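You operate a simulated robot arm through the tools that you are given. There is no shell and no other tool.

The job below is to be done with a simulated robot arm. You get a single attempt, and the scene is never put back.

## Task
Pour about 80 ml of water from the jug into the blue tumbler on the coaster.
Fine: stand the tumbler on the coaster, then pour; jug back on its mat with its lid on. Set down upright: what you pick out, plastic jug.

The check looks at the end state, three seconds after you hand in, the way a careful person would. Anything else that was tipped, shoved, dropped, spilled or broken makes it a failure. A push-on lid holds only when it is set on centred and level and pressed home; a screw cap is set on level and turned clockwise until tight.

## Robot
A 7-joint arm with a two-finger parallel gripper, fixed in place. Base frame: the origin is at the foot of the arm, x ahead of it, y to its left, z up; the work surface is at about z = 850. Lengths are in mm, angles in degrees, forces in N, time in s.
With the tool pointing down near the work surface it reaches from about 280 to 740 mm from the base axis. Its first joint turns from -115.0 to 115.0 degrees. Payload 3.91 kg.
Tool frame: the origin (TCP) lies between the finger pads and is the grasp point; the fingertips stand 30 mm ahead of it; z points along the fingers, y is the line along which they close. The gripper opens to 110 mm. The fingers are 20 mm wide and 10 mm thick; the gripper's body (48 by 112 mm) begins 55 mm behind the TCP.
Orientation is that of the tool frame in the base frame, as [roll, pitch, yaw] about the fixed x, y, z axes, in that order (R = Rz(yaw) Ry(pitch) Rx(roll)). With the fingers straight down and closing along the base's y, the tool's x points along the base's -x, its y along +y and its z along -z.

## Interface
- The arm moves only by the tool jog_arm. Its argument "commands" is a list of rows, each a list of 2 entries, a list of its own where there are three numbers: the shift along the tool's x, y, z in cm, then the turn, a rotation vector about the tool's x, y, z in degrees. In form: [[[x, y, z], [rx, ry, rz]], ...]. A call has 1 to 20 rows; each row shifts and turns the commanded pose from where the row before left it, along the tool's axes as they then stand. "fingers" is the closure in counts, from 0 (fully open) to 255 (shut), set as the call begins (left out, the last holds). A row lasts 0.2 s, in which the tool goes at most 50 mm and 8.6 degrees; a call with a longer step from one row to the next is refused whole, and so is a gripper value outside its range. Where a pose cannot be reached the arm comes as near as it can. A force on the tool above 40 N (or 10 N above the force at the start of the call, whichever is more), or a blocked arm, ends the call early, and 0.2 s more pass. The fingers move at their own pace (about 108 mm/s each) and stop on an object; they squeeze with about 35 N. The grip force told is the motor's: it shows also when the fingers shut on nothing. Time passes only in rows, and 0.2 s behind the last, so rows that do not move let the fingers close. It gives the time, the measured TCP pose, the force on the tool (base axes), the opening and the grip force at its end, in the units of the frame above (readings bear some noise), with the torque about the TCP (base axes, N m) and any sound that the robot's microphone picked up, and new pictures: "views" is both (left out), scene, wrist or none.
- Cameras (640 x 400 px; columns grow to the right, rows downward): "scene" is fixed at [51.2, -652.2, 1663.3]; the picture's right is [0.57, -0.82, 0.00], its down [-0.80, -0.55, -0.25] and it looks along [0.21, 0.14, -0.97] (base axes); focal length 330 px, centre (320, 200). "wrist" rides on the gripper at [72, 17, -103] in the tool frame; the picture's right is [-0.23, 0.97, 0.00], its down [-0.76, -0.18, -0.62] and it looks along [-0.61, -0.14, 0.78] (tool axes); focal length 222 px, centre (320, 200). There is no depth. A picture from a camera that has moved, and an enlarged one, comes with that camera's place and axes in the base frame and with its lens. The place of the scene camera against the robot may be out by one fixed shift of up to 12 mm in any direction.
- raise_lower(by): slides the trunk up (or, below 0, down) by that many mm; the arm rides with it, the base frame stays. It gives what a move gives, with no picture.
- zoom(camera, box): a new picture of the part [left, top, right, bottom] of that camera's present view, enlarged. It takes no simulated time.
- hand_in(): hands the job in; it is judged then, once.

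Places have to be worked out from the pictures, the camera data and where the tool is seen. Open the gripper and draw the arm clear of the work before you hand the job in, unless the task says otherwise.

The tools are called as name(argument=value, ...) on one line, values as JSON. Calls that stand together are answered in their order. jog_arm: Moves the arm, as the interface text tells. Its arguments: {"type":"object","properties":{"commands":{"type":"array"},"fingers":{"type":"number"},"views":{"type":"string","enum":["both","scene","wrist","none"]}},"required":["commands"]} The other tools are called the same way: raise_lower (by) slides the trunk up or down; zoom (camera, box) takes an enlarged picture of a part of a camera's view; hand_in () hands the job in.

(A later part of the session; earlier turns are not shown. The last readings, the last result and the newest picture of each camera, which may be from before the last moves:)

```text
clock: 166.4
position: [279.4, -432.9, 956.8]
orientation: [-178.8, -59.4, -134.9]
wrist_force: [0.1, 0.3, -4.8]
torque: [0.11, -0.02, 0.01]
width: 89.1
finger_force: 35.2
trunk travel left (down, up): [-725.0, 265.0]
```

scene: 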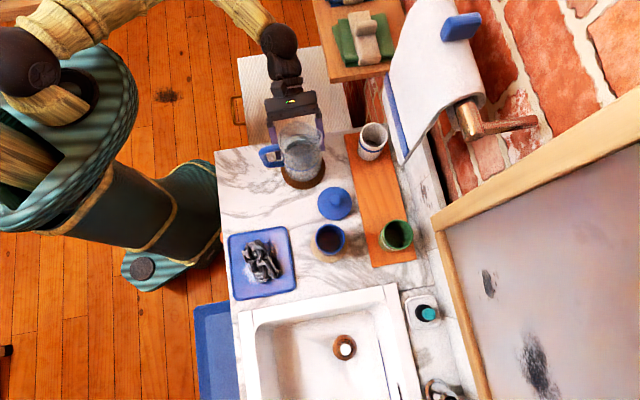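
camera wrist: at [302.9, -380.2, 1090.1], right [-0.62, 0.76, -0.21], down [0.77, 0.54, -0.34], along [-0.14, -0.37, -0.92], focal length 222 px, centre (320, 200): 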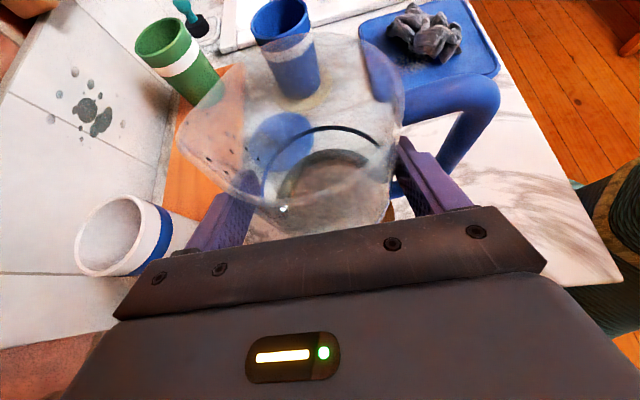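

The torque is just starting to change, which means first contact. Continuing 1 mm at a time.

raise_lower(by=-1)

raise_lower(by=-1)

jog_arm(commands=[[[0, 0, 0], [0, 0, 0]]])

zoom(camera="scene", box=[260, 115, 335, 190])

zoom(camera="scene", box=[285, 130, 315, 150])

```text
clock: 166.9
position: [280.4, -432.0, 955.8]
orientation: [-178.8, -59.4, -134.9]
wrist_force: [1.4, 1.1, 1.1]
torque: [0.12, 0.26, -0.05]
width: 89.3
finger_force: 35.6
trunk travel left (down, up): [-724.0, 266.0]
```

```text
clock: 167.4
position: [279.1, -433.2, 956.5]
orientation: [-178.5, -59.5, -135.0]
wrist_force: [2.4, -0.8, 12.4]
torque: [0.22, 0.52, 0.0]
width: 89.3
finger_force: 35.1
trunk travel left (down, up): [-723.0, 267.0]
```

```text
clock: 167.8
position: [279.3, -431.8, 956.3]
orientation: [-178.6, -59.4, -134.9]
wrist_force: [3.6, -2.7, 18.8]
torque: [-0.05, 0.71, 0.11]
width: 89.4
finger_force: 34.8
trunk travel left (down, up): [-723.0, 267.0]
camera wrist: at [303.0, -379.4, 1071.7], right [-0.62, 0.76, -0.21], down [0.77, 0.54, -0.34], along [-0.14, -0.37, -0.92], focal length 222 px, centre (320, 200)
```

scene: 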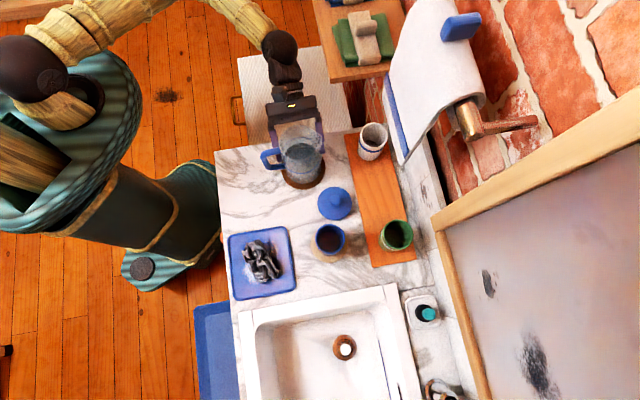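
wrist: 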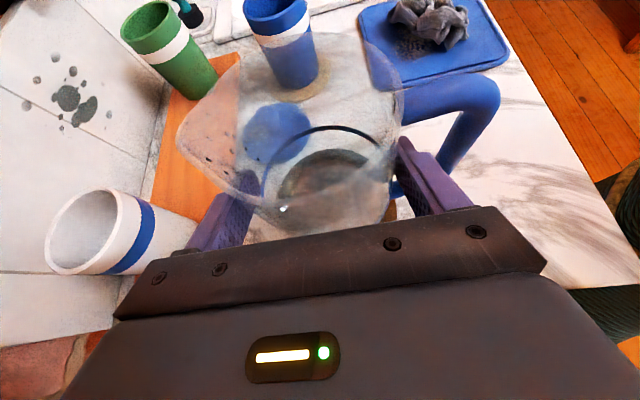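

```text
5.33 times, centred on (298, 152) of scene
camera zoom: at [51.2, -652.2, 1663.3], right [0.57, -0.82, 0.0], down [-0.8, -0.55, -0.25], along [0.21, 0.14, -0.97], focal length 1757 px, centre (440, 453)
```

zoom: 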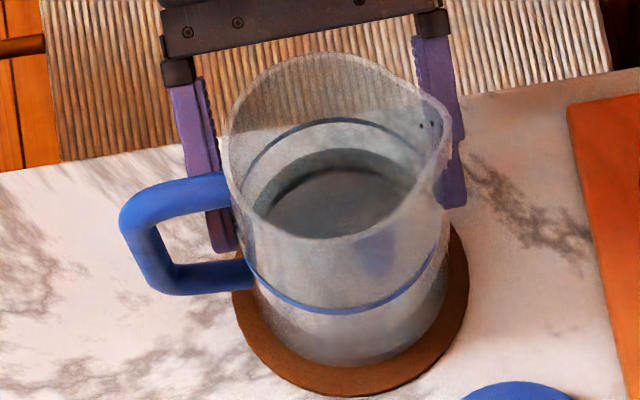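

```text
16.00 times, centred on (300, 140) of scene
camera zoom: at [51.2, -652.2, 1663.3], right [0.57, -0.82, 0.0], down [-0.8, -0.55, -0.25], along [0.21, 0.14, -0.97], focal length 5272 px, centre (640, 1160)
```

zoom: 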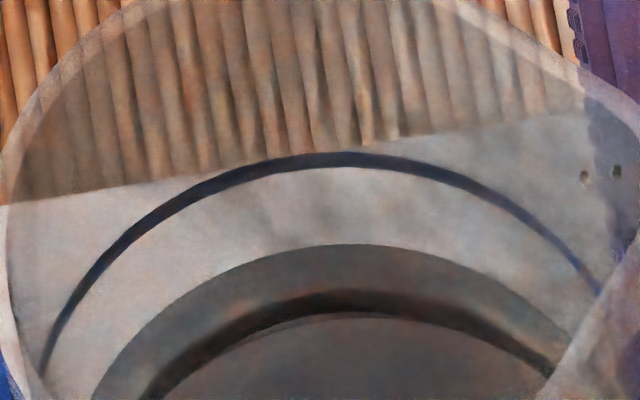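

Re-examining everything (onset angle, water-edge gap, both optical levels, weight), my best combined estimate is about 70 ml. The jug is still in my grip, so I'll do one last small pour of about 10 ml to centre it on 80. Lifting straight up.

raise_lower(by=124)

jog_arm(commands=[[[0, 0, 0], [-1.2, 1.0, 0]], [[0.631, 0.2525, 1.109], [0, 0, 0]], [[1.2625, 0.505, 2.2175], [0, 0, 0]], [[1.2625, 0.505, 2.2175], [0, 0, 0]], [[1.2625, 0.505, 2.2175], [0, 0, 0]], [[1.2625, 0.505, 2.2175], [0, 0, 0]], [[1.2625, 0.505, 2.2175], [0, 0, 0]], [[1.2625, 0.505, 2.2175], [0, 0, 0]], [[1.2625, 0.505, 2.2175], [0, 0, 0]], [[0.631, 0.2525, 1.109], [0, 0, 0]], [[0, 0, 0], [0, 0, 0]], [[0, 0, 0], [0, 0, 0]]], views="scene")

zoom(camera="scene", box=[270, 190, 390, 290])

```text
clock: 169.3
position: [280.9, -432.6, 1077.9]
orientation: [-178.9, -59.3, -134.8]
wrist_force: [-0.1, 0.4, -6.3]
torque: [0.01, -0.09, 0.0]
width: 89.1
finger_force: 35.1
trunk travel left (down, up): [-847.0, 143.0]
```

```text
clock: 171.9
position: [104.9, -548.8, 1078.1]
orientation: [-180.0, -60.3, -134.9]
wrist_force: [-0.1, -1.3, -5.1]
torque: [0.04, -0.08, -0.03]
width: 89.2
finger_force: 35.2
trunk travel left (down, up): [-847.0, 143.0]
```

scene: 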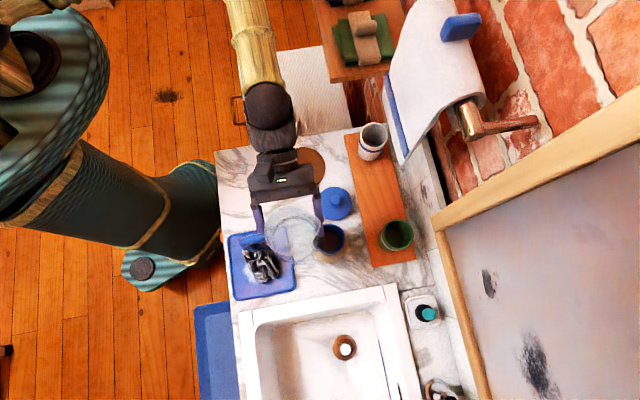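

```text
4.00 times, centred on (330, 240) of scene
camera zoom: at [51.2, -652.2, 1663.3], right [0.57, -0.82, 0.0], down [-0.8, -0.55, -0.25], along [0.21, 0.14, -0.97], focal length 1318 px, centre (280, 40)
```

zoom: 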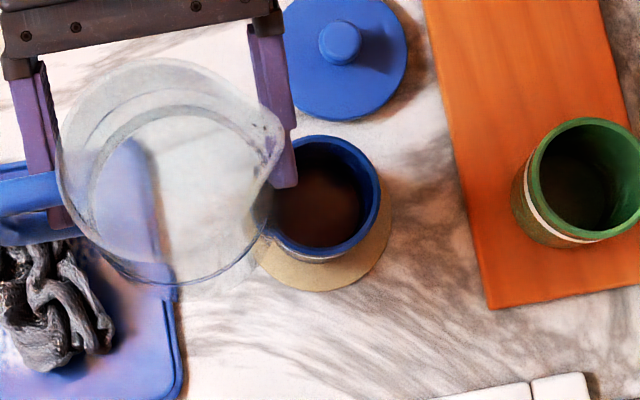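

No spills are visible. I'll tilt to about 50°, lower, and go to 62.9° to read the water-edge gap.

jog_arm(commands=[[[0, 0, 0], [-2.8, 0, -4.92]], [[0, 0, 0], [-2.97, 0, -5.214]], [[0, 0, 0], [-3.465, 0, -6.083]], [[0, 0, 0], [-3.465, 0, -6.083]], [[0, 0, 0], [-3.465, 0, -6.083]], [[0, 0, 0], [-3.465, 0, -6.083]], [[0, 0, 0], [-2.97, 0, -5.214]], [[0, 0, 0], [-1.98, 0, -3.476]], [[0.21, -0.19, -0.12], [0, 0, 0]], [[0, 0, 0], [0, 0, 0]]], views="none")

raise_lower(by=-80)

jog_arm(commands=[[[0, 0, 0], [-1.881, 0, -3.302]], [[0, 0, 0], [-1.881, 0, -3.302]], [[0, 0, 0], [-1.881, 0, -3.302]], [[0, 0, 0], [-0.792, 0, -1.39]], [[0, 0, 0], [0, 0, 0]], [[0, 0, 0], [0, 0, 0]]])

zoom(camera="wrist", box=[20, 60, 420, 280])

zoom(camera="scene", box=[290, 195, 370, 275])

```text
clock: 174.1
position: [110.4, -551.6, 1077.8]
orientation: [112.9, -34.1, -81.7]
wrist_force: [-0.2, -0.2, -5.9]
torque: [-0.14, -0.24, 0.03]
width: 89.3
finger_force: 34.8
trunk travel left (down, up): [-847.0, 143.0]
```

```text
clock: 175.3
position: [109.1, -552.1, 998.3]
orientation: [112.8, -34.1, -81.7]
wrist_force: [0.0, 0.7, -6.1]
torque: [-0.13, -0.26, -0.03]
width: 89.3
finger_force: 34.9
trunk travel left (down, up): [-767.0, 223.0]
```

```text
clock: 176.7
position: [109.0, -552.3, 997.5]
orientation: [104.4, -23.5, -77.6]
wrist_force: [0.2, 0.5, -6.0]
torque: [-0.14, -0.26, 0.0]
width: 89.5
finger_force: 35.3
trunk travel left (down, up): [-767.0, 223.0]
camera wrist: at [214.2, -577.6, 1066.5], right [-0.36, 0.52, 0.77], down [0.48, 0.81, -0.32], along [-0.8, 0.26, -0.55], focal length 222 px, centre (320, 200)
```

scene: 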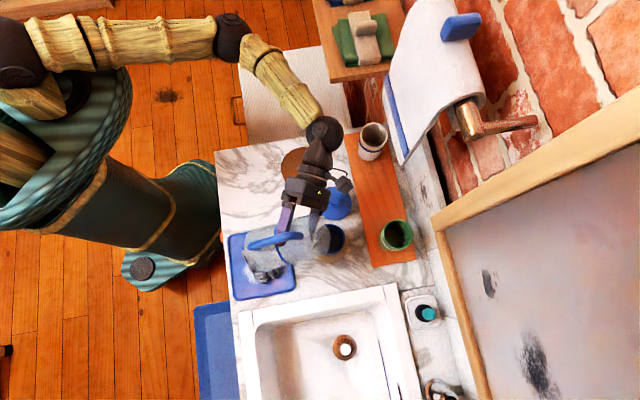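
wrist: 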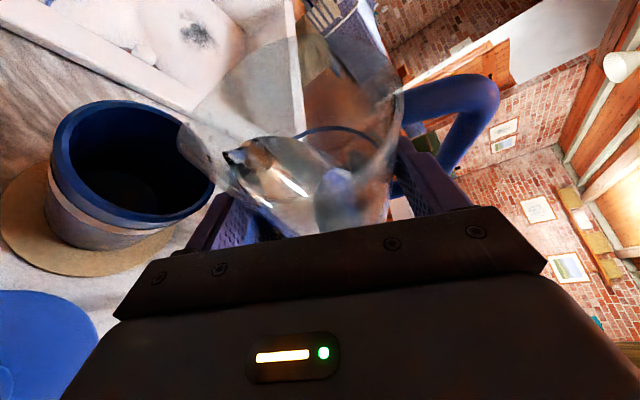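

```text
1.60 times, centred on (220, 170) of wrist
camera zoom: at [214.2, -577.6, 1066.5], right [-0.36, 0.52, 0.77], down [0.48, 0.81, -0.32], along [-0.8, 0.26, -0.55], focal length 355 px, centre (480, 248)
```

zoom: 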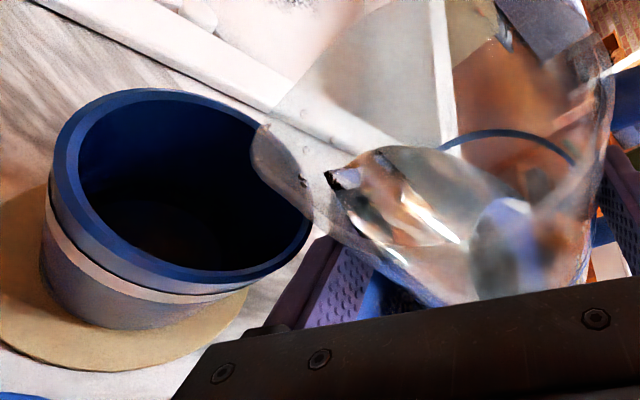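

```text
5.00 times, centred on (330, 235) of scene
camera zoom: at [51.2, -652.2, 1663.3], right [0.57, -0.82, 0.0], down [-0.8, -0.55, -0.25], along [0.21, 0.14, -0.97], focal length 1647 px, centre (270, 25)
```

zoom: 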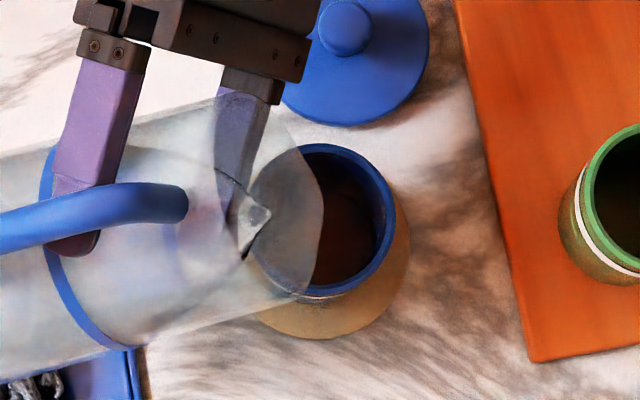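

The edge gap now suggests about 70–80 ml already poured. I'll do a short final top-up: tilt to about 67.1° briefly, then back.

jog_arm(commands=[[[0, 0, 0], [-0.743, 0, -1.303]], [[0, 0, 0], [-0.743, 0, -1.303]], [[0, 0, 0], [-0.396, 0, -0.695]], [[0, 0, 0], [-0.322, 0, -0.565]], [[0, 0, 0], [0, 0, 0]], [[0, 0, 0], [0, 0, 0]], [[0, 0, 0], [0, 0, 0]]], views="wrist")

zoom(camera="wrist", box=[20, 60, 240, 220])

jog_arm(commands=[[[0, 0, 0], [0, 0, 0]], [[0, 0, 0], [0, 0, 0]]], views="wrist")

zoom(camera="wrist", box=[20, 60, 240, 220])

```text
clock: 178.3
position: [109.4, -551.6, 997.9]
orientation: [101.8, -19.8, -76.6]
wrist_force: [-0.8, 0.2, -6.4]
torque: [-0.17, -0.28, 0.01]
width: 88.9
finger_force: 35.4
trunk travel left (down, up): [-767.0, 223.0]
camera wrist: at [217.8, -581.0, 1058.8], right [-0.32, 0.48, 0.82], down [0.47, 0.83, -0.3], along [-0.83, 0.29, -0.49], focal length 222 px, centre (320, 200)
```

wrist: 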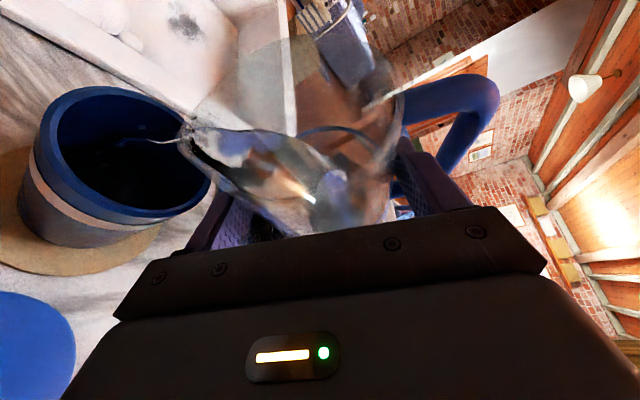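

```text
2.50 times, centred on (130, 140) of wrist
camera zoom: at [217.8, -581.0, 1058.8], right [-0.32, 0.48, 0.82], down [0.47, 0.83, -0.3], along [-0.83, 0.29, -0.49], focal length 555 px, centre (795, 350)
```

zoom: 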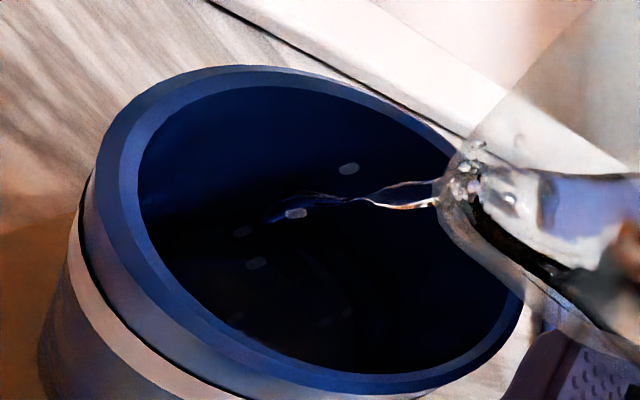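

```text
clock: 178.9
position: [109.6, -551.7, 997.8]
orientation: [101.8, -19.8, -76.8]
wrist_force: [-0.1, -0.4, -5.7]
torque: [-0.13, -0.31, 0.01]
width: 89.3
finger_force: 34.8
trunk travel left (down, up): [-767.0, 223.0]
camera wrist: at [217.8, -581.0, 1058.8], right [-0.32, 0.48, 0.82], down [0.47, 0.83, -0.3], along [-0.82, 0.29, -0.49], focal length 222 px, centre (320, 200)
```

wrist: 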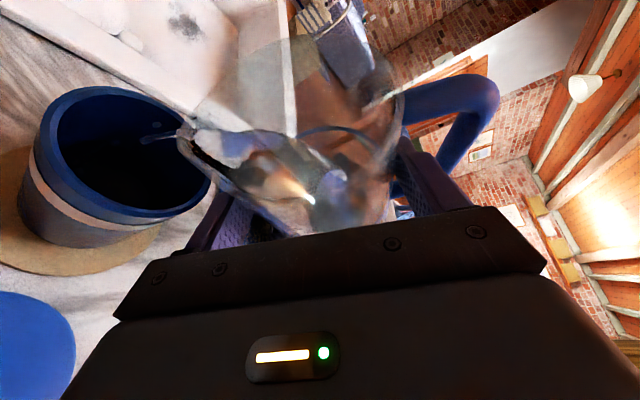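

```text
2.50 times, centred on (130, 140) of wrist
camera zoom: at [217.8, -581.0, 1058.8], right [-0.32, 0.48, 0.82], down [0.47, 0.83, -0.3], along [-0.82, 0.29, -0.49], focal length 555 px, centre (795, 350)
```

zoom: 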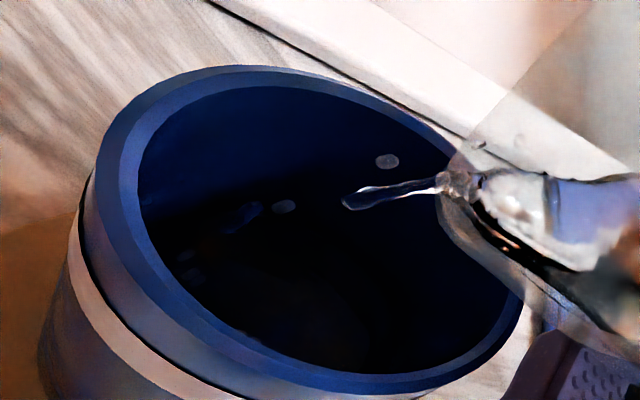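

That's enough. I'll tilt back and let the last drips fall over the tumbler.

jog_arm(commands=[[[0, 0, 0], [1.98, 0, 3.476]], [[0, 0, 0], [1.98, 0, 3.476]], [[0, 0, 0], [2.4, 0, 4.21]], [[0, 0, 0], [2.4, 0, 4.21]], [[0, 0, 0], [0, 0, 0]], [[0, 0, 0], [0, 0, 0]], [[0, 0, 0], [0, 0, 0]], [[0, 0, 0], [0, 0, 0]]], views="none")

raise_lower(by=80)

jog_arm(commands=[[[0, 0, 0], [1.98, 0, 3.476]], [[0, 0, 0], [2.97, 0, 5.214]], [[0, 0, 0], [3.465, 0, 6.083]], [[0, 0, 0], [3.465, 0, 6.083]], [[0, 0, 0], [3.465, 0, 6.083]], [[0, 0, 0], [3.465, 0, 6.083]], [[0, 0, 0], [2.97, 0, 5.214]], [[0, 0, 0], [2.8, 0, 4.92]], [[0, 0, 0], [0, 0, 0]], [[0, 0, 0], [0, 0, 0]]])

zoom(camera="scene", box=[318, 224, 348, 242])

zoom(camera="scene", box=[270, 190, 390, 290])

```text
clock: 180.7
position: [109.8, -551.4, 997.2]
orientation: [113.0, -34.5, -81.8]
wrist_force: [-0.1, 0.1, -5.7]
torque: [-0.11, -0.25, 0.0]
width: 89.4
finger_force: 34.8
trunk travel left (down, up): [-767.0, 223.0]
```

```text
clock: 181.9
position: [110.4, -550.6, 1076.5]
orientation: [113.0, -34.4, -81.8]
wrist_force: [-0.9, 1.0, -6.2]
torque: [-0.12, -0.26, 0.03]
width: 89.3
finger_force: 34.8
trunk travel left (down, up): [-847.0, 143.0]
```

```text
clock: 184.1
position: [109.6, -550.6, 1077.6]
orientation: [-179.4, -60.2, -135.5]
wrist_force: [-0.8, -0.1, -5.3]
torque: [0.04, -0.08, -0.01]
width: 88.9
finger_force: 34.8
trunk travel left (down, up): [-847.0, 143.0]
camera wrist: at [135.5, -498.5, 1192.9], right [-0.61, 0.77, -0.2], down [0.78, 0.52, -0.35], along [-0.16, -0.37, -0.91], focal length 222 px, centre (320, 200)
```

scene: 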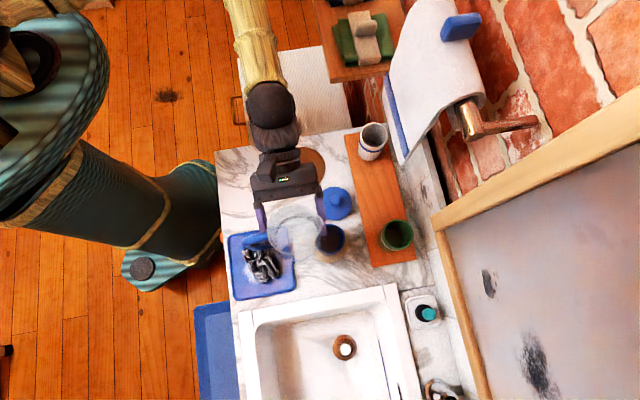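
wrist: 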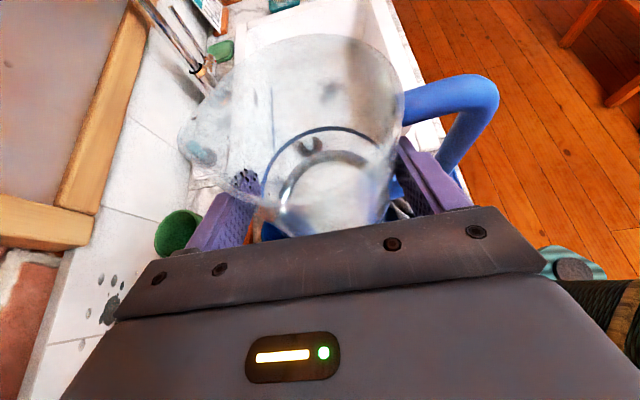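

```text
16.00 times, centred on (333, 233) of scene
camera zoom: at [51.2, -652.2, 1663.3], right [0.57, -0.82, 0.0], down [-0.8, -0.55, -0.25], along [0.21, 0.14, -0.97], focal length 5272 px, centre (112, -328)
```

zoom: 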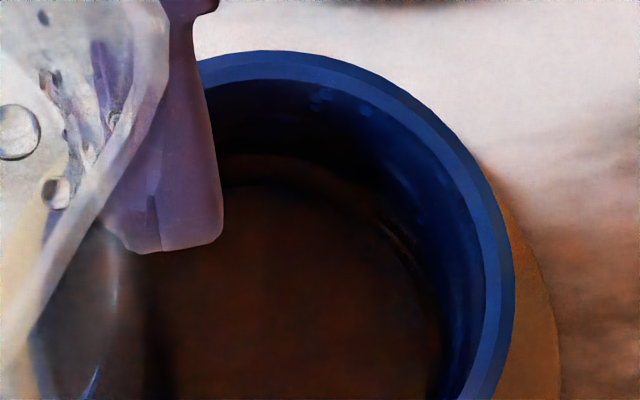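

```text
4.00 times, centred on (330, 240) of scene
camera zoom: at [51.2, -652.2, 1663.3], right [0.57, -0.82, 0.0], down [-0.8, -0.55, -0.25], along [0.21, 0.14, -0.97], focal length 1318 px, centre (280, 40)
```

zoom: 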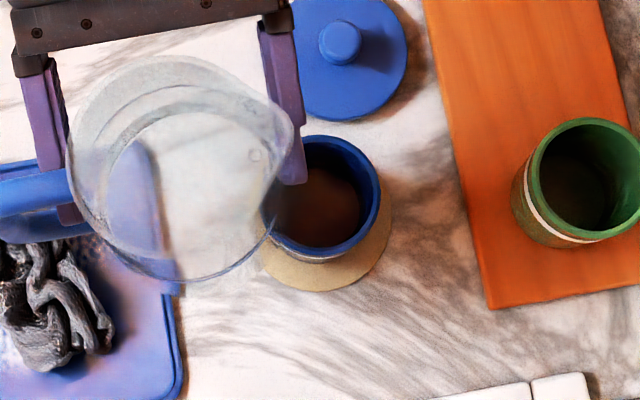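

The tumbler's waterline now reads about 80–84 ml and no drops are visible outside. Pouring is done. I'll carry the jug back over its mat.

jog_arm(commands=[[[-0.632, -0.22, -1.105], [0, 0, 0]], [[-1.265, -0.441, -2.21], [0, 0, 0]], [[-1.265, -0.441, -2.21], [0, 0, 0]], [[-1.265, -0.441, -2.21], [0, 0, 0]], [[-1.265, -0.441, -2.21], [0, 0, 0]], [[-1.265, -0.441, -2.21], [0, 0, 0]], [[-1.265, -0.441, -2.21], [0, 0, 0]], [[-1.265, -0.441, -2.21], [0, 0, 0]], [[-0.632, -0.22, -1.105], [0, 0, 0]], [[0, 0, 0], [0.6, -0.8, 0]], [[0, 0, 0], [0, 0, 0]], [[0, 0, 0], [0, 0, 0]]], views="none")

raise_lower(by=-105)

jog_arm(commands=[[[0, 0, 0], [0, 0, 0]]])

zoom(camera="scene", box=[250, 100, 350, 200])

```text
clock: 186.7
position: [279.2, -431.7, 1079.2]
orientation: [-178.9, -59.4, -135.4]
wrist_force: [-0.9, 0.5, -5.9]
torque: [0.03, -0.09, -0.04]
width: 89.2
finger_force: 34.8
trunk travel left (down, up): [-847.0, 143.0]
```

```text
clock: 188.0
position: [278.1, -432.0, 971.8]
orientation: [-178.9, -59.4, -135.4]
wrist_force: [1.0, 0.3, -5.7]
torque: [0.06, -0.09, 0.01]
width: 89.2
finger_force: 35.0
trunk travel left (down, up): [-742.0, 248.0]
```

```text
clock: 188.4
position: [278.2, -431.8, 973.9]
orientation: [-178.9, -59.6, -135.4]
wrist_force: [0.3, 0.5, -5.3]
torque: [0.01, -0.07, 0.01]
width: 89.3
finger_force: 34.9
trunk travel left (down, up): [-742.0, 248.0]
camera wrist: at [302.4, -379.4, 1089.1], right [-0.61, 0.76, -0.21], down [0.78, 0.53, -0.34], along [-0.15, -0.37, -0.92], focal length 222 px, centre (320, 200)
```

scene: 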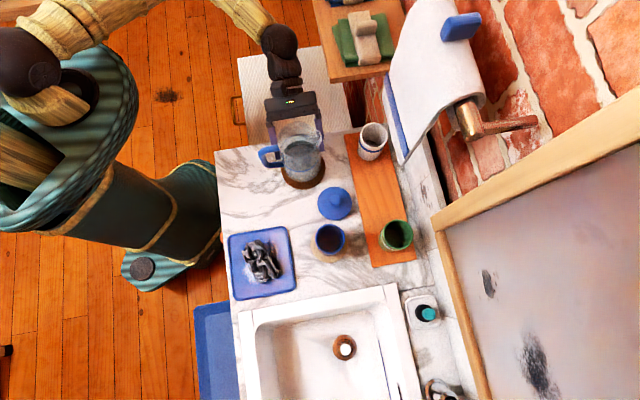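
wrist: 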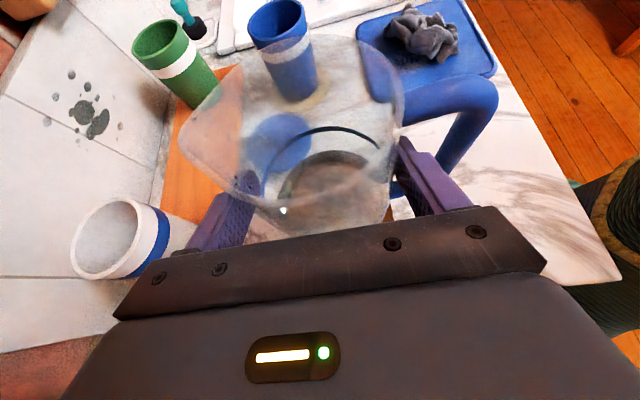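

```text
4.00 times, centred on (300, 150) of scene
camera zoom: at [51.2, -652.2, 1663.3], right [0.57, -0.82, 0.0], down [-0.8, -0.55, -0.25], along [0.21, 0.14, -0.97], focal length 1318 px, centre (400, 400)
```

zoom: 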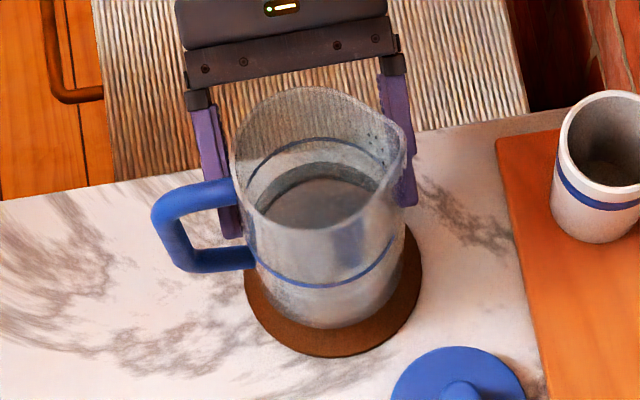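

The jug is level and slightly to one side of the mat's centre. I'll shift 3 mm toward the centre and lower to contact.

jog_arm(commands=[[[0, -0.3, 0], [0, 0, 0]], [[0, 0, 0], [0, 0, 0]]], views="none")

raise_lower(by=-15)

raise_lower(by=-2)

raise_lower(by=-1)

```text
clock: 189.0
position: [280.4, -433.9, 973.1]
orientation: [-178.9, -59.6, -135.3]
wrist_force: [0.4, 0.2, -5.3]
torque: [0.04, -0.09, 0.0]
width: 89.1
finger_force: 35.7
trunk travel left (down, up): [-742.0, 248.0]
```

```text
clock: 189.7
position: [281.9, -433.3, 957.9]
orientation: [-178.9, -59.5, -135.4]
wrist_force: [0.0, -0.6, -5.2]
torque: [0.06, -0.09, 0.0]
width: 89.6
finger_force: 34.8
trunk travel left (down, up): [-727.0, 263.0]
```

```text
clock: 190.2
position: [279.9, -432.8, 956.7]
orientation: [-178.8, -59.7, -135.4]
wrist_force: [0.1, 0.1, 0.1]
torque: [0.1, 0.11, -0.04]
width: 89.4
finger_force: 35.0
trunk travel left (down, up): [-725.0, 265.0]
```

```text
clock: 190.7
position: [281.4, -433.6, 957.0]
orientation: [-178.9, -59.8, -135.4]
wrist_force: [1.5, -0.6, 11.2]
torque: [0.21, 0.44, -0.03]
width: 89.2
finger_force: 34.5
trunk travel left (down, up): [-724.0, 266.0]
```

Firm contact. I'll ease off 1 mm and open the fingers gently.

raise_lower(by=1)

jog_arm(commands=[[[0, 0, 0], [0, 0, 0]], [[0, 0, 0], [0, 0, 0]], [[0, 0, 0], [0, 0, 0]]], fingers=14)

zoom(camera="scene", box=[255, 100, 345, 195])

zoom(camera="wrist", box=[160, 20, 480, 220])

```text
clock: 191.2
position: [281.3, -434.6, 957.1]
orientation: [-178.8, -59.6, -135.5]
wrist_force: [2.1, -3.1, 10.1]
torque: [-0.1, 0.44, 0.12]
width: 89.5
finger_force: 35.2
trunk travel left (down, up): [-725.0, 265.0]
```

```text
clock: 192.0
position: [280.1, -432.3, 956.2]
orientation: [-178.9, -59.5, -135.4]
wrist_force: [0.0, -0.3, 0.1]
torque: [-0.04, -0.01, -0.03]
width: 104.1
finger_force: 0.0
trunk travel left (down, up): [-725.0, 265.0]
camera wrist: at [304.4, -381.1, 1072.1], right [-0.61, 0.76, -0.21], down [0.78, 0.53, -0.34], along [-0.15, -0.37, -0.92], focal length 222 px, centre (320, 200)
```

scene: 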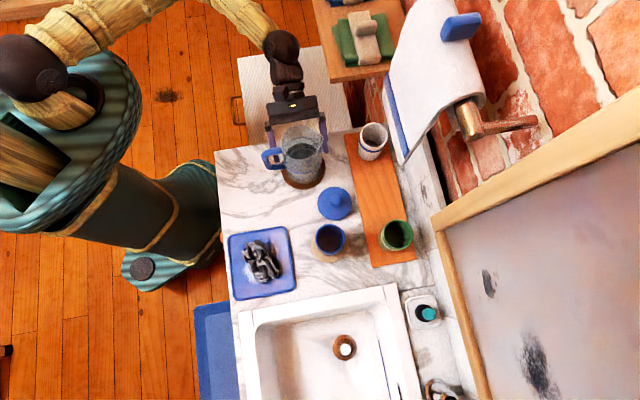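
wrist: 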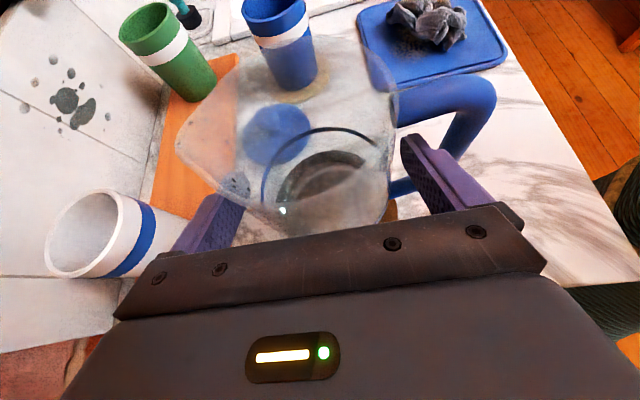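

```text
4.21 times, centred on (300, 148) of scene
camera zoom: at [51.2, -652.2, 1663.3], right [0.57, -0.82, 0.0], down [-0.8, -0.55, -0.25], along [0.21, 0.14, -0.97], focal length 1387 px, centre (404, 421)
```

zoom: 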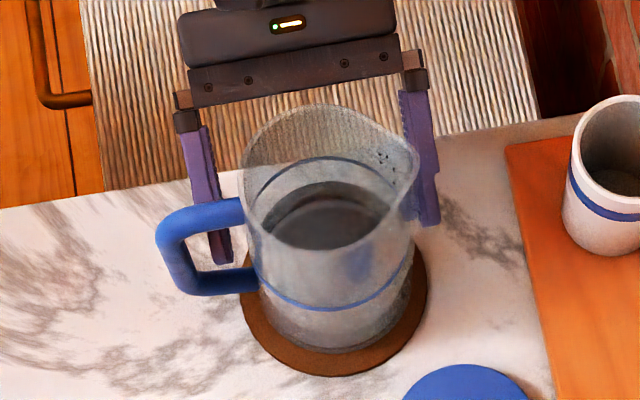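

```text
2.00 times, centred on (320, 120) of wrist
camera zoom: at [304.4, -381.1, 1072.1], right [-0.61, 0.76, -0.21], down [0.78, 0.53, -0.34], along [-0.15, -0.37, -0.92], focal length 444 px, centre (320, 360)
```

zoom: 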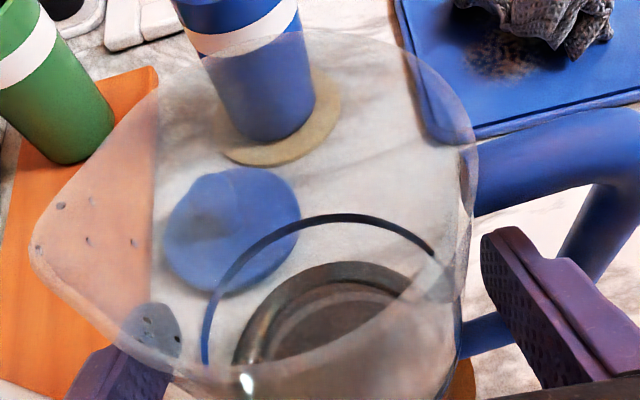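

The jug stands upright on its mat, both fingers clear. I'll back straight out along the tool axis.

jog_arm(commands=[[[0, 0, -1.0], [0, 0, 0]], [[0, 0, -1.5], [0, 0, 0]], [[0, 0, -2.0], [0, 0, 0]], [[0, 0, -2.5], [0, 0, 0]], [[0, 0, -3.0], [0, 0, 0]], [[0, 0, -3.0], [0, 0, 0]], [[0, 0, 0], [0, 0, 0]]])

zoom(camera="scene", box=[260, 110, 340, 190])

zoom(camera="scene", box=[285, 128, 315, 148])

```text
clock: 193.6
position: [359.8, -352.8, 1021.5]
orientation: [-178.8, -59.5, -135.4]
wrist_force: [-0.6, 0.2, 0.5]
torque: [0.01, 0.0, 0.0]
width: 103.8
finger_force: 0.1
trunk travel left (down, up): [-725.0, 265.0]
camera wrist: at [384.4, -299.6, 1136.0], right [-0.61, 0.76, -0.21], down [0.78, 0.53, -0.34], along [-0.15, -0.37, -0.92], focal length 222 px, centre (320, 200)
```

scene: 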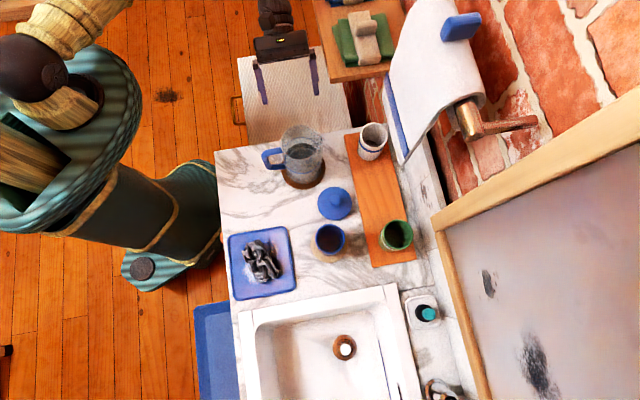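
wrist: 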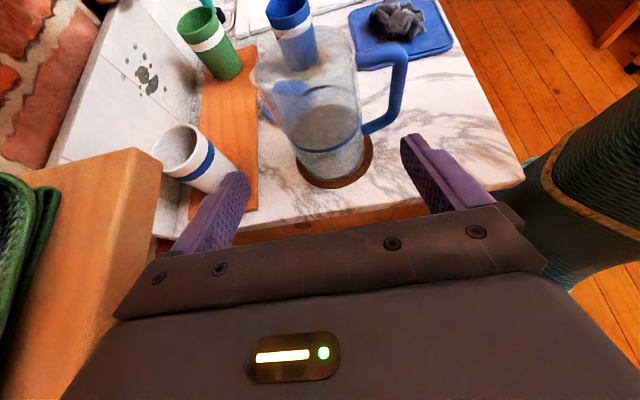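

```text
5.00 times, centred on (300, 150) of scene
camera zoom: at [51.2, -652.2, 1663.3], right [0.57, -0.82, 0.0], down [-0.8, -0.55, -0.25], along [0.21, 0.14, -0.97], focal length 1647 px, centre (420, 450)
```

zoom: 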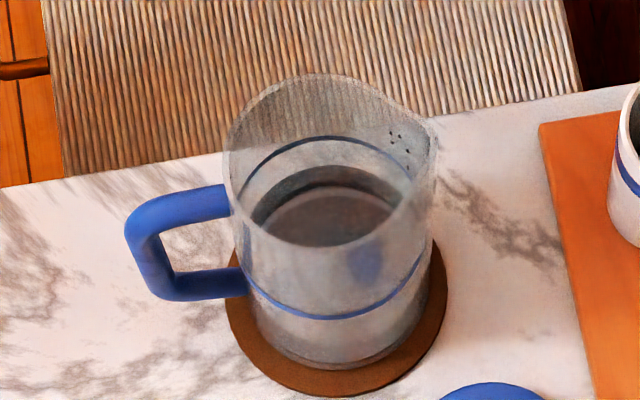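

```text
16.00 times, centred on (300, 138) of scene
camera zoom: at [51.2, -652.2, 1663.3], right [0.57, -0.82, 0.0], down [-0.8, -0.55, -0.25], along [0.21, 0.14, -0.97], focal length 5272 px, centre (640, 1192)
```

zoom: 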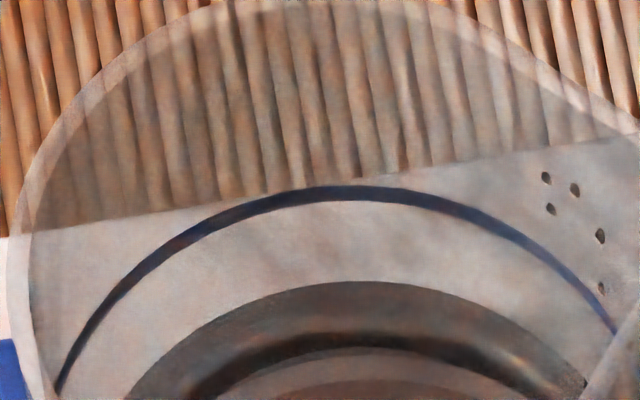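

The jug stands upright on its mat and the hand is clear. Next is the lid: I'll move slightly away from the shelf, raise the trunk back up, and bring the tool vertical.

jog_arm(commands=[[[0, 2.5, 0], [0, 0, 0]], [[0, 0, 0], [0, 0, 0]]], views="none")

raise_lower(by=150)

jog_arm(commands=[[[0, 0, 0], [0, -8.5, 0]], [[0, 0, 0], [0, -8.5, 0]], [[0, 0, 0], [0, -8.5, 0]], [[0, 0, 0], [0, -8.5, 0]], [[0, 0, 0], [0, -8.5, 0]], [[0, 0, 0], [0, -8.5, 0]], [[0, 0, 0], [0, -8.5, 0]], [[0, 0, 0], [0, 0, 0]], [[0, 0, 0], [0, 0, 0]]])

```text
clock: 194.2
position: [341.9, -333.4, 1021.0]
orientation: [-179.0, -59.6, -135.4]
wrist_force: [-0.1, 0.3, -0.3]
torque: [0.01, -0.02, -0.01]
width: 104.2
finger_force: 0.1
trunk travel left (down, up): [-725.0, 265.0]
```

```text
clock: 196.0
position: [342.4, -334.0, 1171.6]
orientation: [-178.9, -59.5, -135.3]
wrist_force: [-0.3, -0.2, 0.5]
torque: [0.02, 0.02, 0.0]
width: 103.9
finger_force: 0.2
trunk travel left (down, up): [-875.0, 115.0]
```

```text
clock: 198.0
position: [342.2, -334.1, 1171.0]
orientation: [-179.4, 0.0, -134.3]
wrist_force: [-0.6, 0.4, -0.2]
torque: [0.03, -0.01, -0.01]
width: 103.9
finger_force: 0.1
trunk travel left (down, up): [-875.0, 115.0]
camera wrist: at [278.2, -371.1, 1275.6], right [-0.54, 0.84, -0.01], down [0.66, 0.42, 0.63], along [0.53, 0.33, -0.78], focal length 222 px, centre (320, 200)
```

scene: 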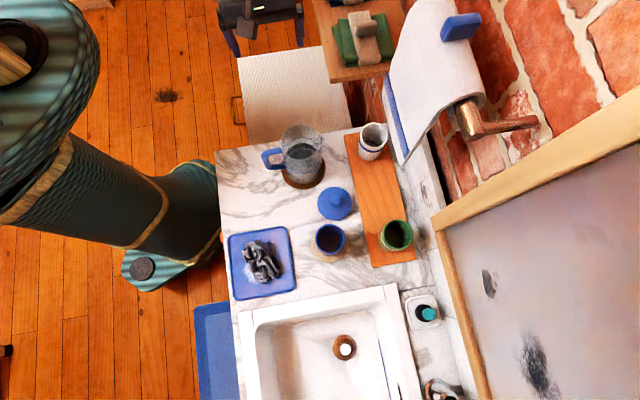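
wrist: 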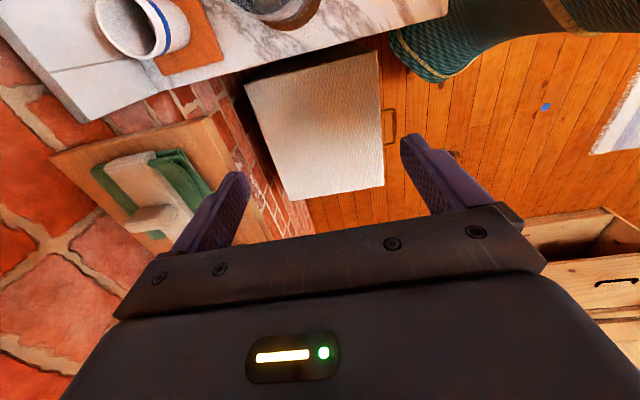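

The tool is vertical. I'll yaw back 90° to the orientation I used for the lid before, then go above the lid.

jog_arm(commands=[[[0, 0, 0], [0, 0, 8.2]], [[0, 0, 0], [0, 0, 8.2]], [[0, 0, 0], [0, 0, 8.2]], [[0, 0, 0], [0, 0, 8.2]], [[0, 0, 0], [0, 0, 8.2]], [[0, 0, 0], [0, 0, 8.2]], [[0, 0, 0], [0, 0, 8.2]], [[0, 0, 0], [0, 0, 8.2]], [[0, 0, 0], [0, 0, 8.2]], [[0, 0, 0], [0, 0, 8.2]], [[0, 0, 0], [0, 0, 8.5]], [[0, 0, 0], [0, 0, 0]], [[0, 0, 0], [0, 0, 0]]], fingers=100, views="none")

```text
clock: 200.8
position: [342.6, -333.2, 1172.2]
orientation: [-179.8, 0.6, 135.1]
wrist_force: [0.0, -1.1, 0.2]
torque: [-0.01, 0.02, 0.03]
width: 66.8
finger_force: 0.1
trunk travel left (down, up): [-875.0, 115.0]
```

I'll level the tool and travel over to above the lid, then descend to look.

jog_arm(commands=[[[0, 0, 0], [-0.2, 0.6, 0]], [[-1.019, -2.98, 0], [0, 0, 0]], [[-1.019, -2.98, 0], [0, 0, 0]], [[-1.019, -2.98, 0], [0, 0, 0]], [[-1.019, -2.98, 0], [0, 0, 0]], [[-1.019, -2.98, 0], [0, 0, 0]], [[-1.019, -2.98, 0], [0, 0, 0]], [[-1.019, -2.98, 0], [0, 0, 0]], [[-1.019, -2.98, 0], [0, 0, 0]], [[0, 0, 3.5], [0, 0, 0]], [[0, 0, 3.5], [0, 0, 0]], [[0, 0, 3.5], [0, 0, 0]], [[0, 0, 3.5], [0, 0, 0]], [[0, 0, 3.5], [0, 0, 0]], [[0, 0, 0], [0, 0, 0]], [[0, 0, 0], [0, 0, 0]]])

zoom(camera="wrist", box=[220, 20, 420, 180])

zoom(camera="scene", box=[280, 170, 380, 270])

```text
clock: 204.2
position: [231.4, -557.5, 996.2]
orientation: [179.8, 0.0, 135.0]
wrist_force: [0.3, 0.9, -0.5]
torque: [0.0, 0.0, -0.01]
width: 66.9
finger_force: 0.1
trunk travel left (down, up): [-875.0, 115.0]
camera wrist: at [192.7, -493.0, 1100.2], right [0.85, 0.53, 0.0], down [0.41, -0.66, 0.62], along [0.33, -0.53, -0.78], focal length 222 px, centre (320, 200)
```

scene: 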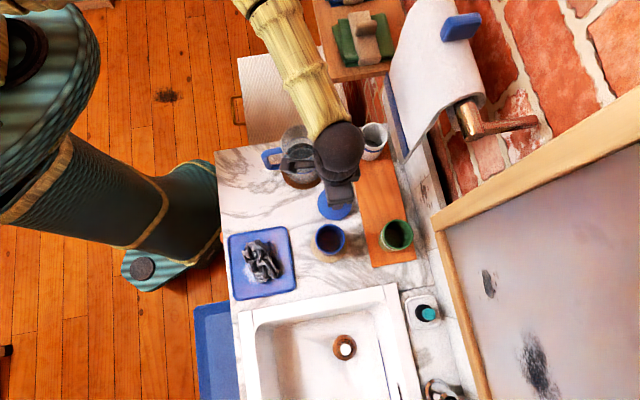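
wrist: 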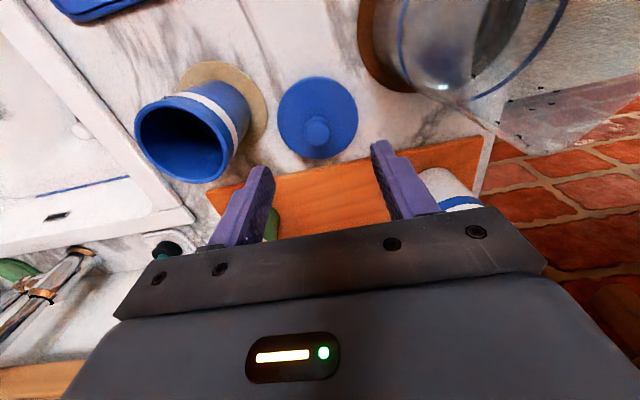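

```text
2.50 times, centred on (320, 100) of wrist
camera zoom: at [192.7, -493.0, 1100.2], right [0.85, 0.53, 0.0], down [0.41, -0.66, 0.62], along [0.33, -0.53, -0.78], focal length 555 px, centre (320, 450)
```

zoom: 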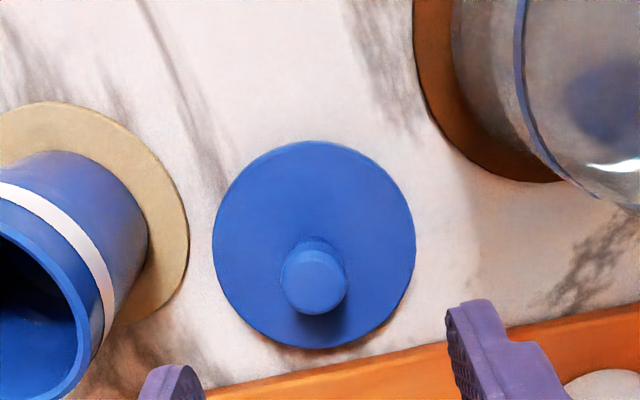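

```text
4.00 times, centred on (330, 220) of scene
camera zoom: at [51.2, -652.2, 1663.3], right [0.57, -0.82, 0.0], down [-0.8, -0.55, -0.25], along [0.21, 0.14, -0.97], focal length 1318 px, centre (280, 120)
```

zoom: 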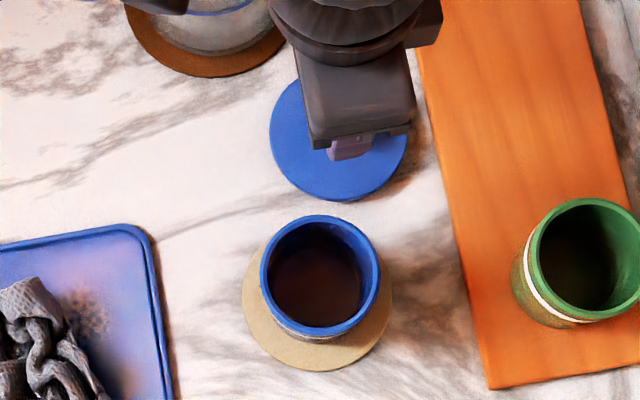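

The lid is about 3 mm off the tool axis in each direction. I'll trim that and descend to knob height (TCP z≈901, tips 5 mm above the lid).

jog_arm(commands=[[[-0.3, -0.33, 0], [0, 0, 0]], [[0, 0, 2.5], [0, 0, 0]], [[0, 0, 2.5], [0, 0, 0]], [[0, 0, 2.0], [0, 0, 0]], [[0, 0, 1.5], [0, 0, 0]], [[0, 0, 1.0], [0, 0, 0]], [[0, 0, 0], [0, 0, 0]], [[0, 0, 0], [0, 0, 0]]])

zoom(camera="wrist", box=[200, 60, 440, 240])

```text
clock: 206.0
position: [231.8, -564.3, 900.3]
orientation: [179.9, 0.0, 135.1]
wrist_force: [0.3, -1.7, 0.1]
torque: [-0.01, 0.0, -0.01]
width: 66.8
finger_force: 0.0
trunk travel left (down, up): [-875.0, 115.0]
camera wrist: at [192.4, -498.6, 1004.4], right [0.85, 0.53, 0.0], down [0.41, -0.66, 0.62], along [0.33, -0.53, -0.78], focal length 222 px, centre (320, 200)
```

scene: 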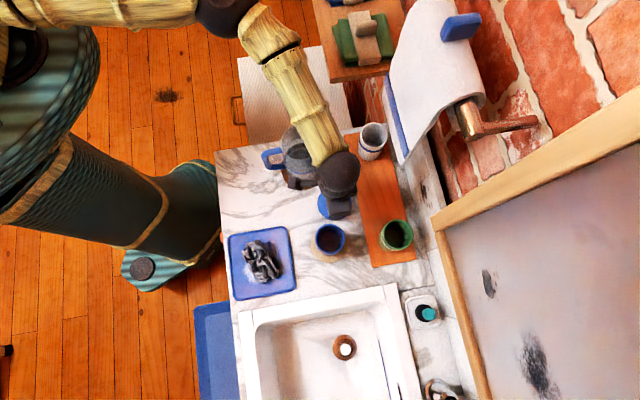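
wrist: 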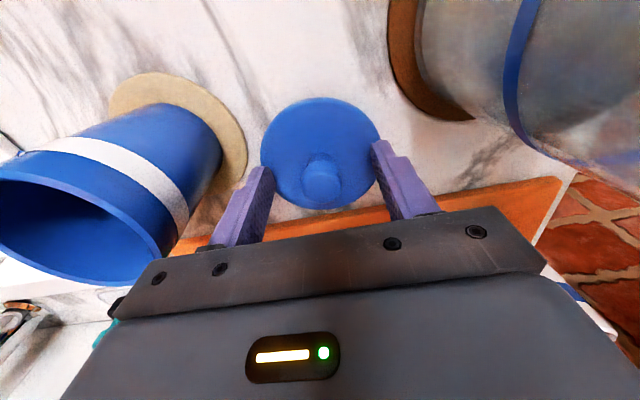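

```text
2.22 times, centred on (320, 150) of wrist
camera zoom: at [192.4, -498.6, 1004.4], right [0.85, 0.53, 0.0], down [0.41, -0.66, 0.62], along [0.33, -0.53, -0.78], focal length 494 px, centre (320, 311)
```

zoom: 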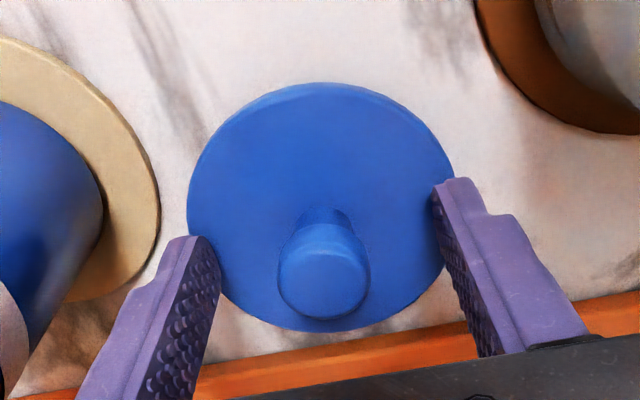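

The knob sits centred between the fingers, nearly the same geometry as the first grasp. I'll lower 3 mm and close on it.

jog_arm(commands=[[[-0.1, 0, 0.3], [0, 0, 0]], [[0, 0, 0], [0, 0, 0]]], views="none")

jog_arm(commands=[[[0, 0, 0], [0, 0, 0]], [[0, 0, 0], [0, 0, 0]], [[0, 0, 0], [0, 0, 0]], [[0, 0, 0], [0, 0, 0]]], fingers=225, views="wrist")

zoom(camera="wrist", box=[200, 60, 440, 240])

```text
clock: 206.6
position: [232.8, -564.0, 897.0]
orientation: [179.8, -0.1, 135.1]
wrist_force: [-0.5, -0.2, -0.2]
torque: [0.02, -0.03, -0.01]
width: 66.8
finger_force: 0.0
trunk travel left (down, up): [-875.0, 115.0]
```

```text
clock: 207.6
position: [232.4, -564.3, 897.4]
orientation: [179.9, 0.0, 135.1]
wrist_force: [0.2, 0.1, 0.1]
torque: [-0.01, -0.01, 0.02]
width: 24.2
finger_force: 35.2
trunk travel left (down, up): [-875.0, 115.0]
camera wrist: at [193.3, -499.6, 1001.5], right [0.85, 0.53, 0.0], down [0.41, -0.66, 0.62], along [0.33, -0.53, -0.78], focal length 222 px, centre (320, 200)
```

wrist: 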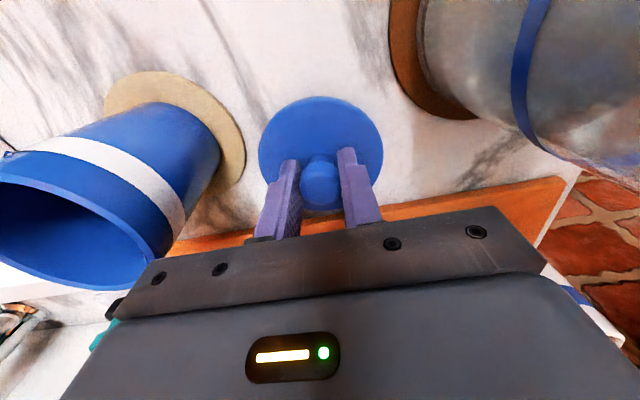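

```text
2.22 times, centred on (320, 150) of wrist
camera zoom: at [193.3, -499.6, 1001.5], right [0.85, 0.53, 0.0], down [0.41, -0.66, 0.62], along [0.33, -0.53, -0.78], focal length 494 px, centre (320, 311)
```

zoom: 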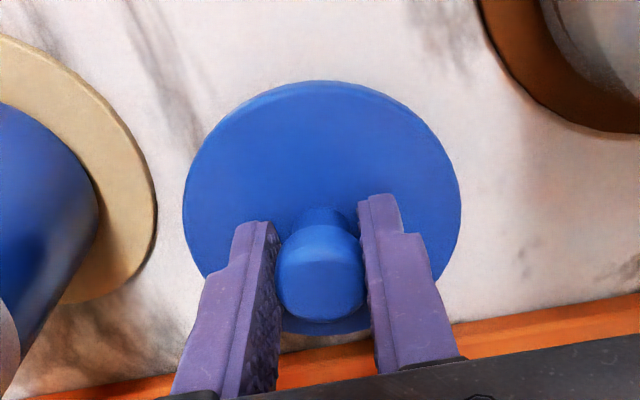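

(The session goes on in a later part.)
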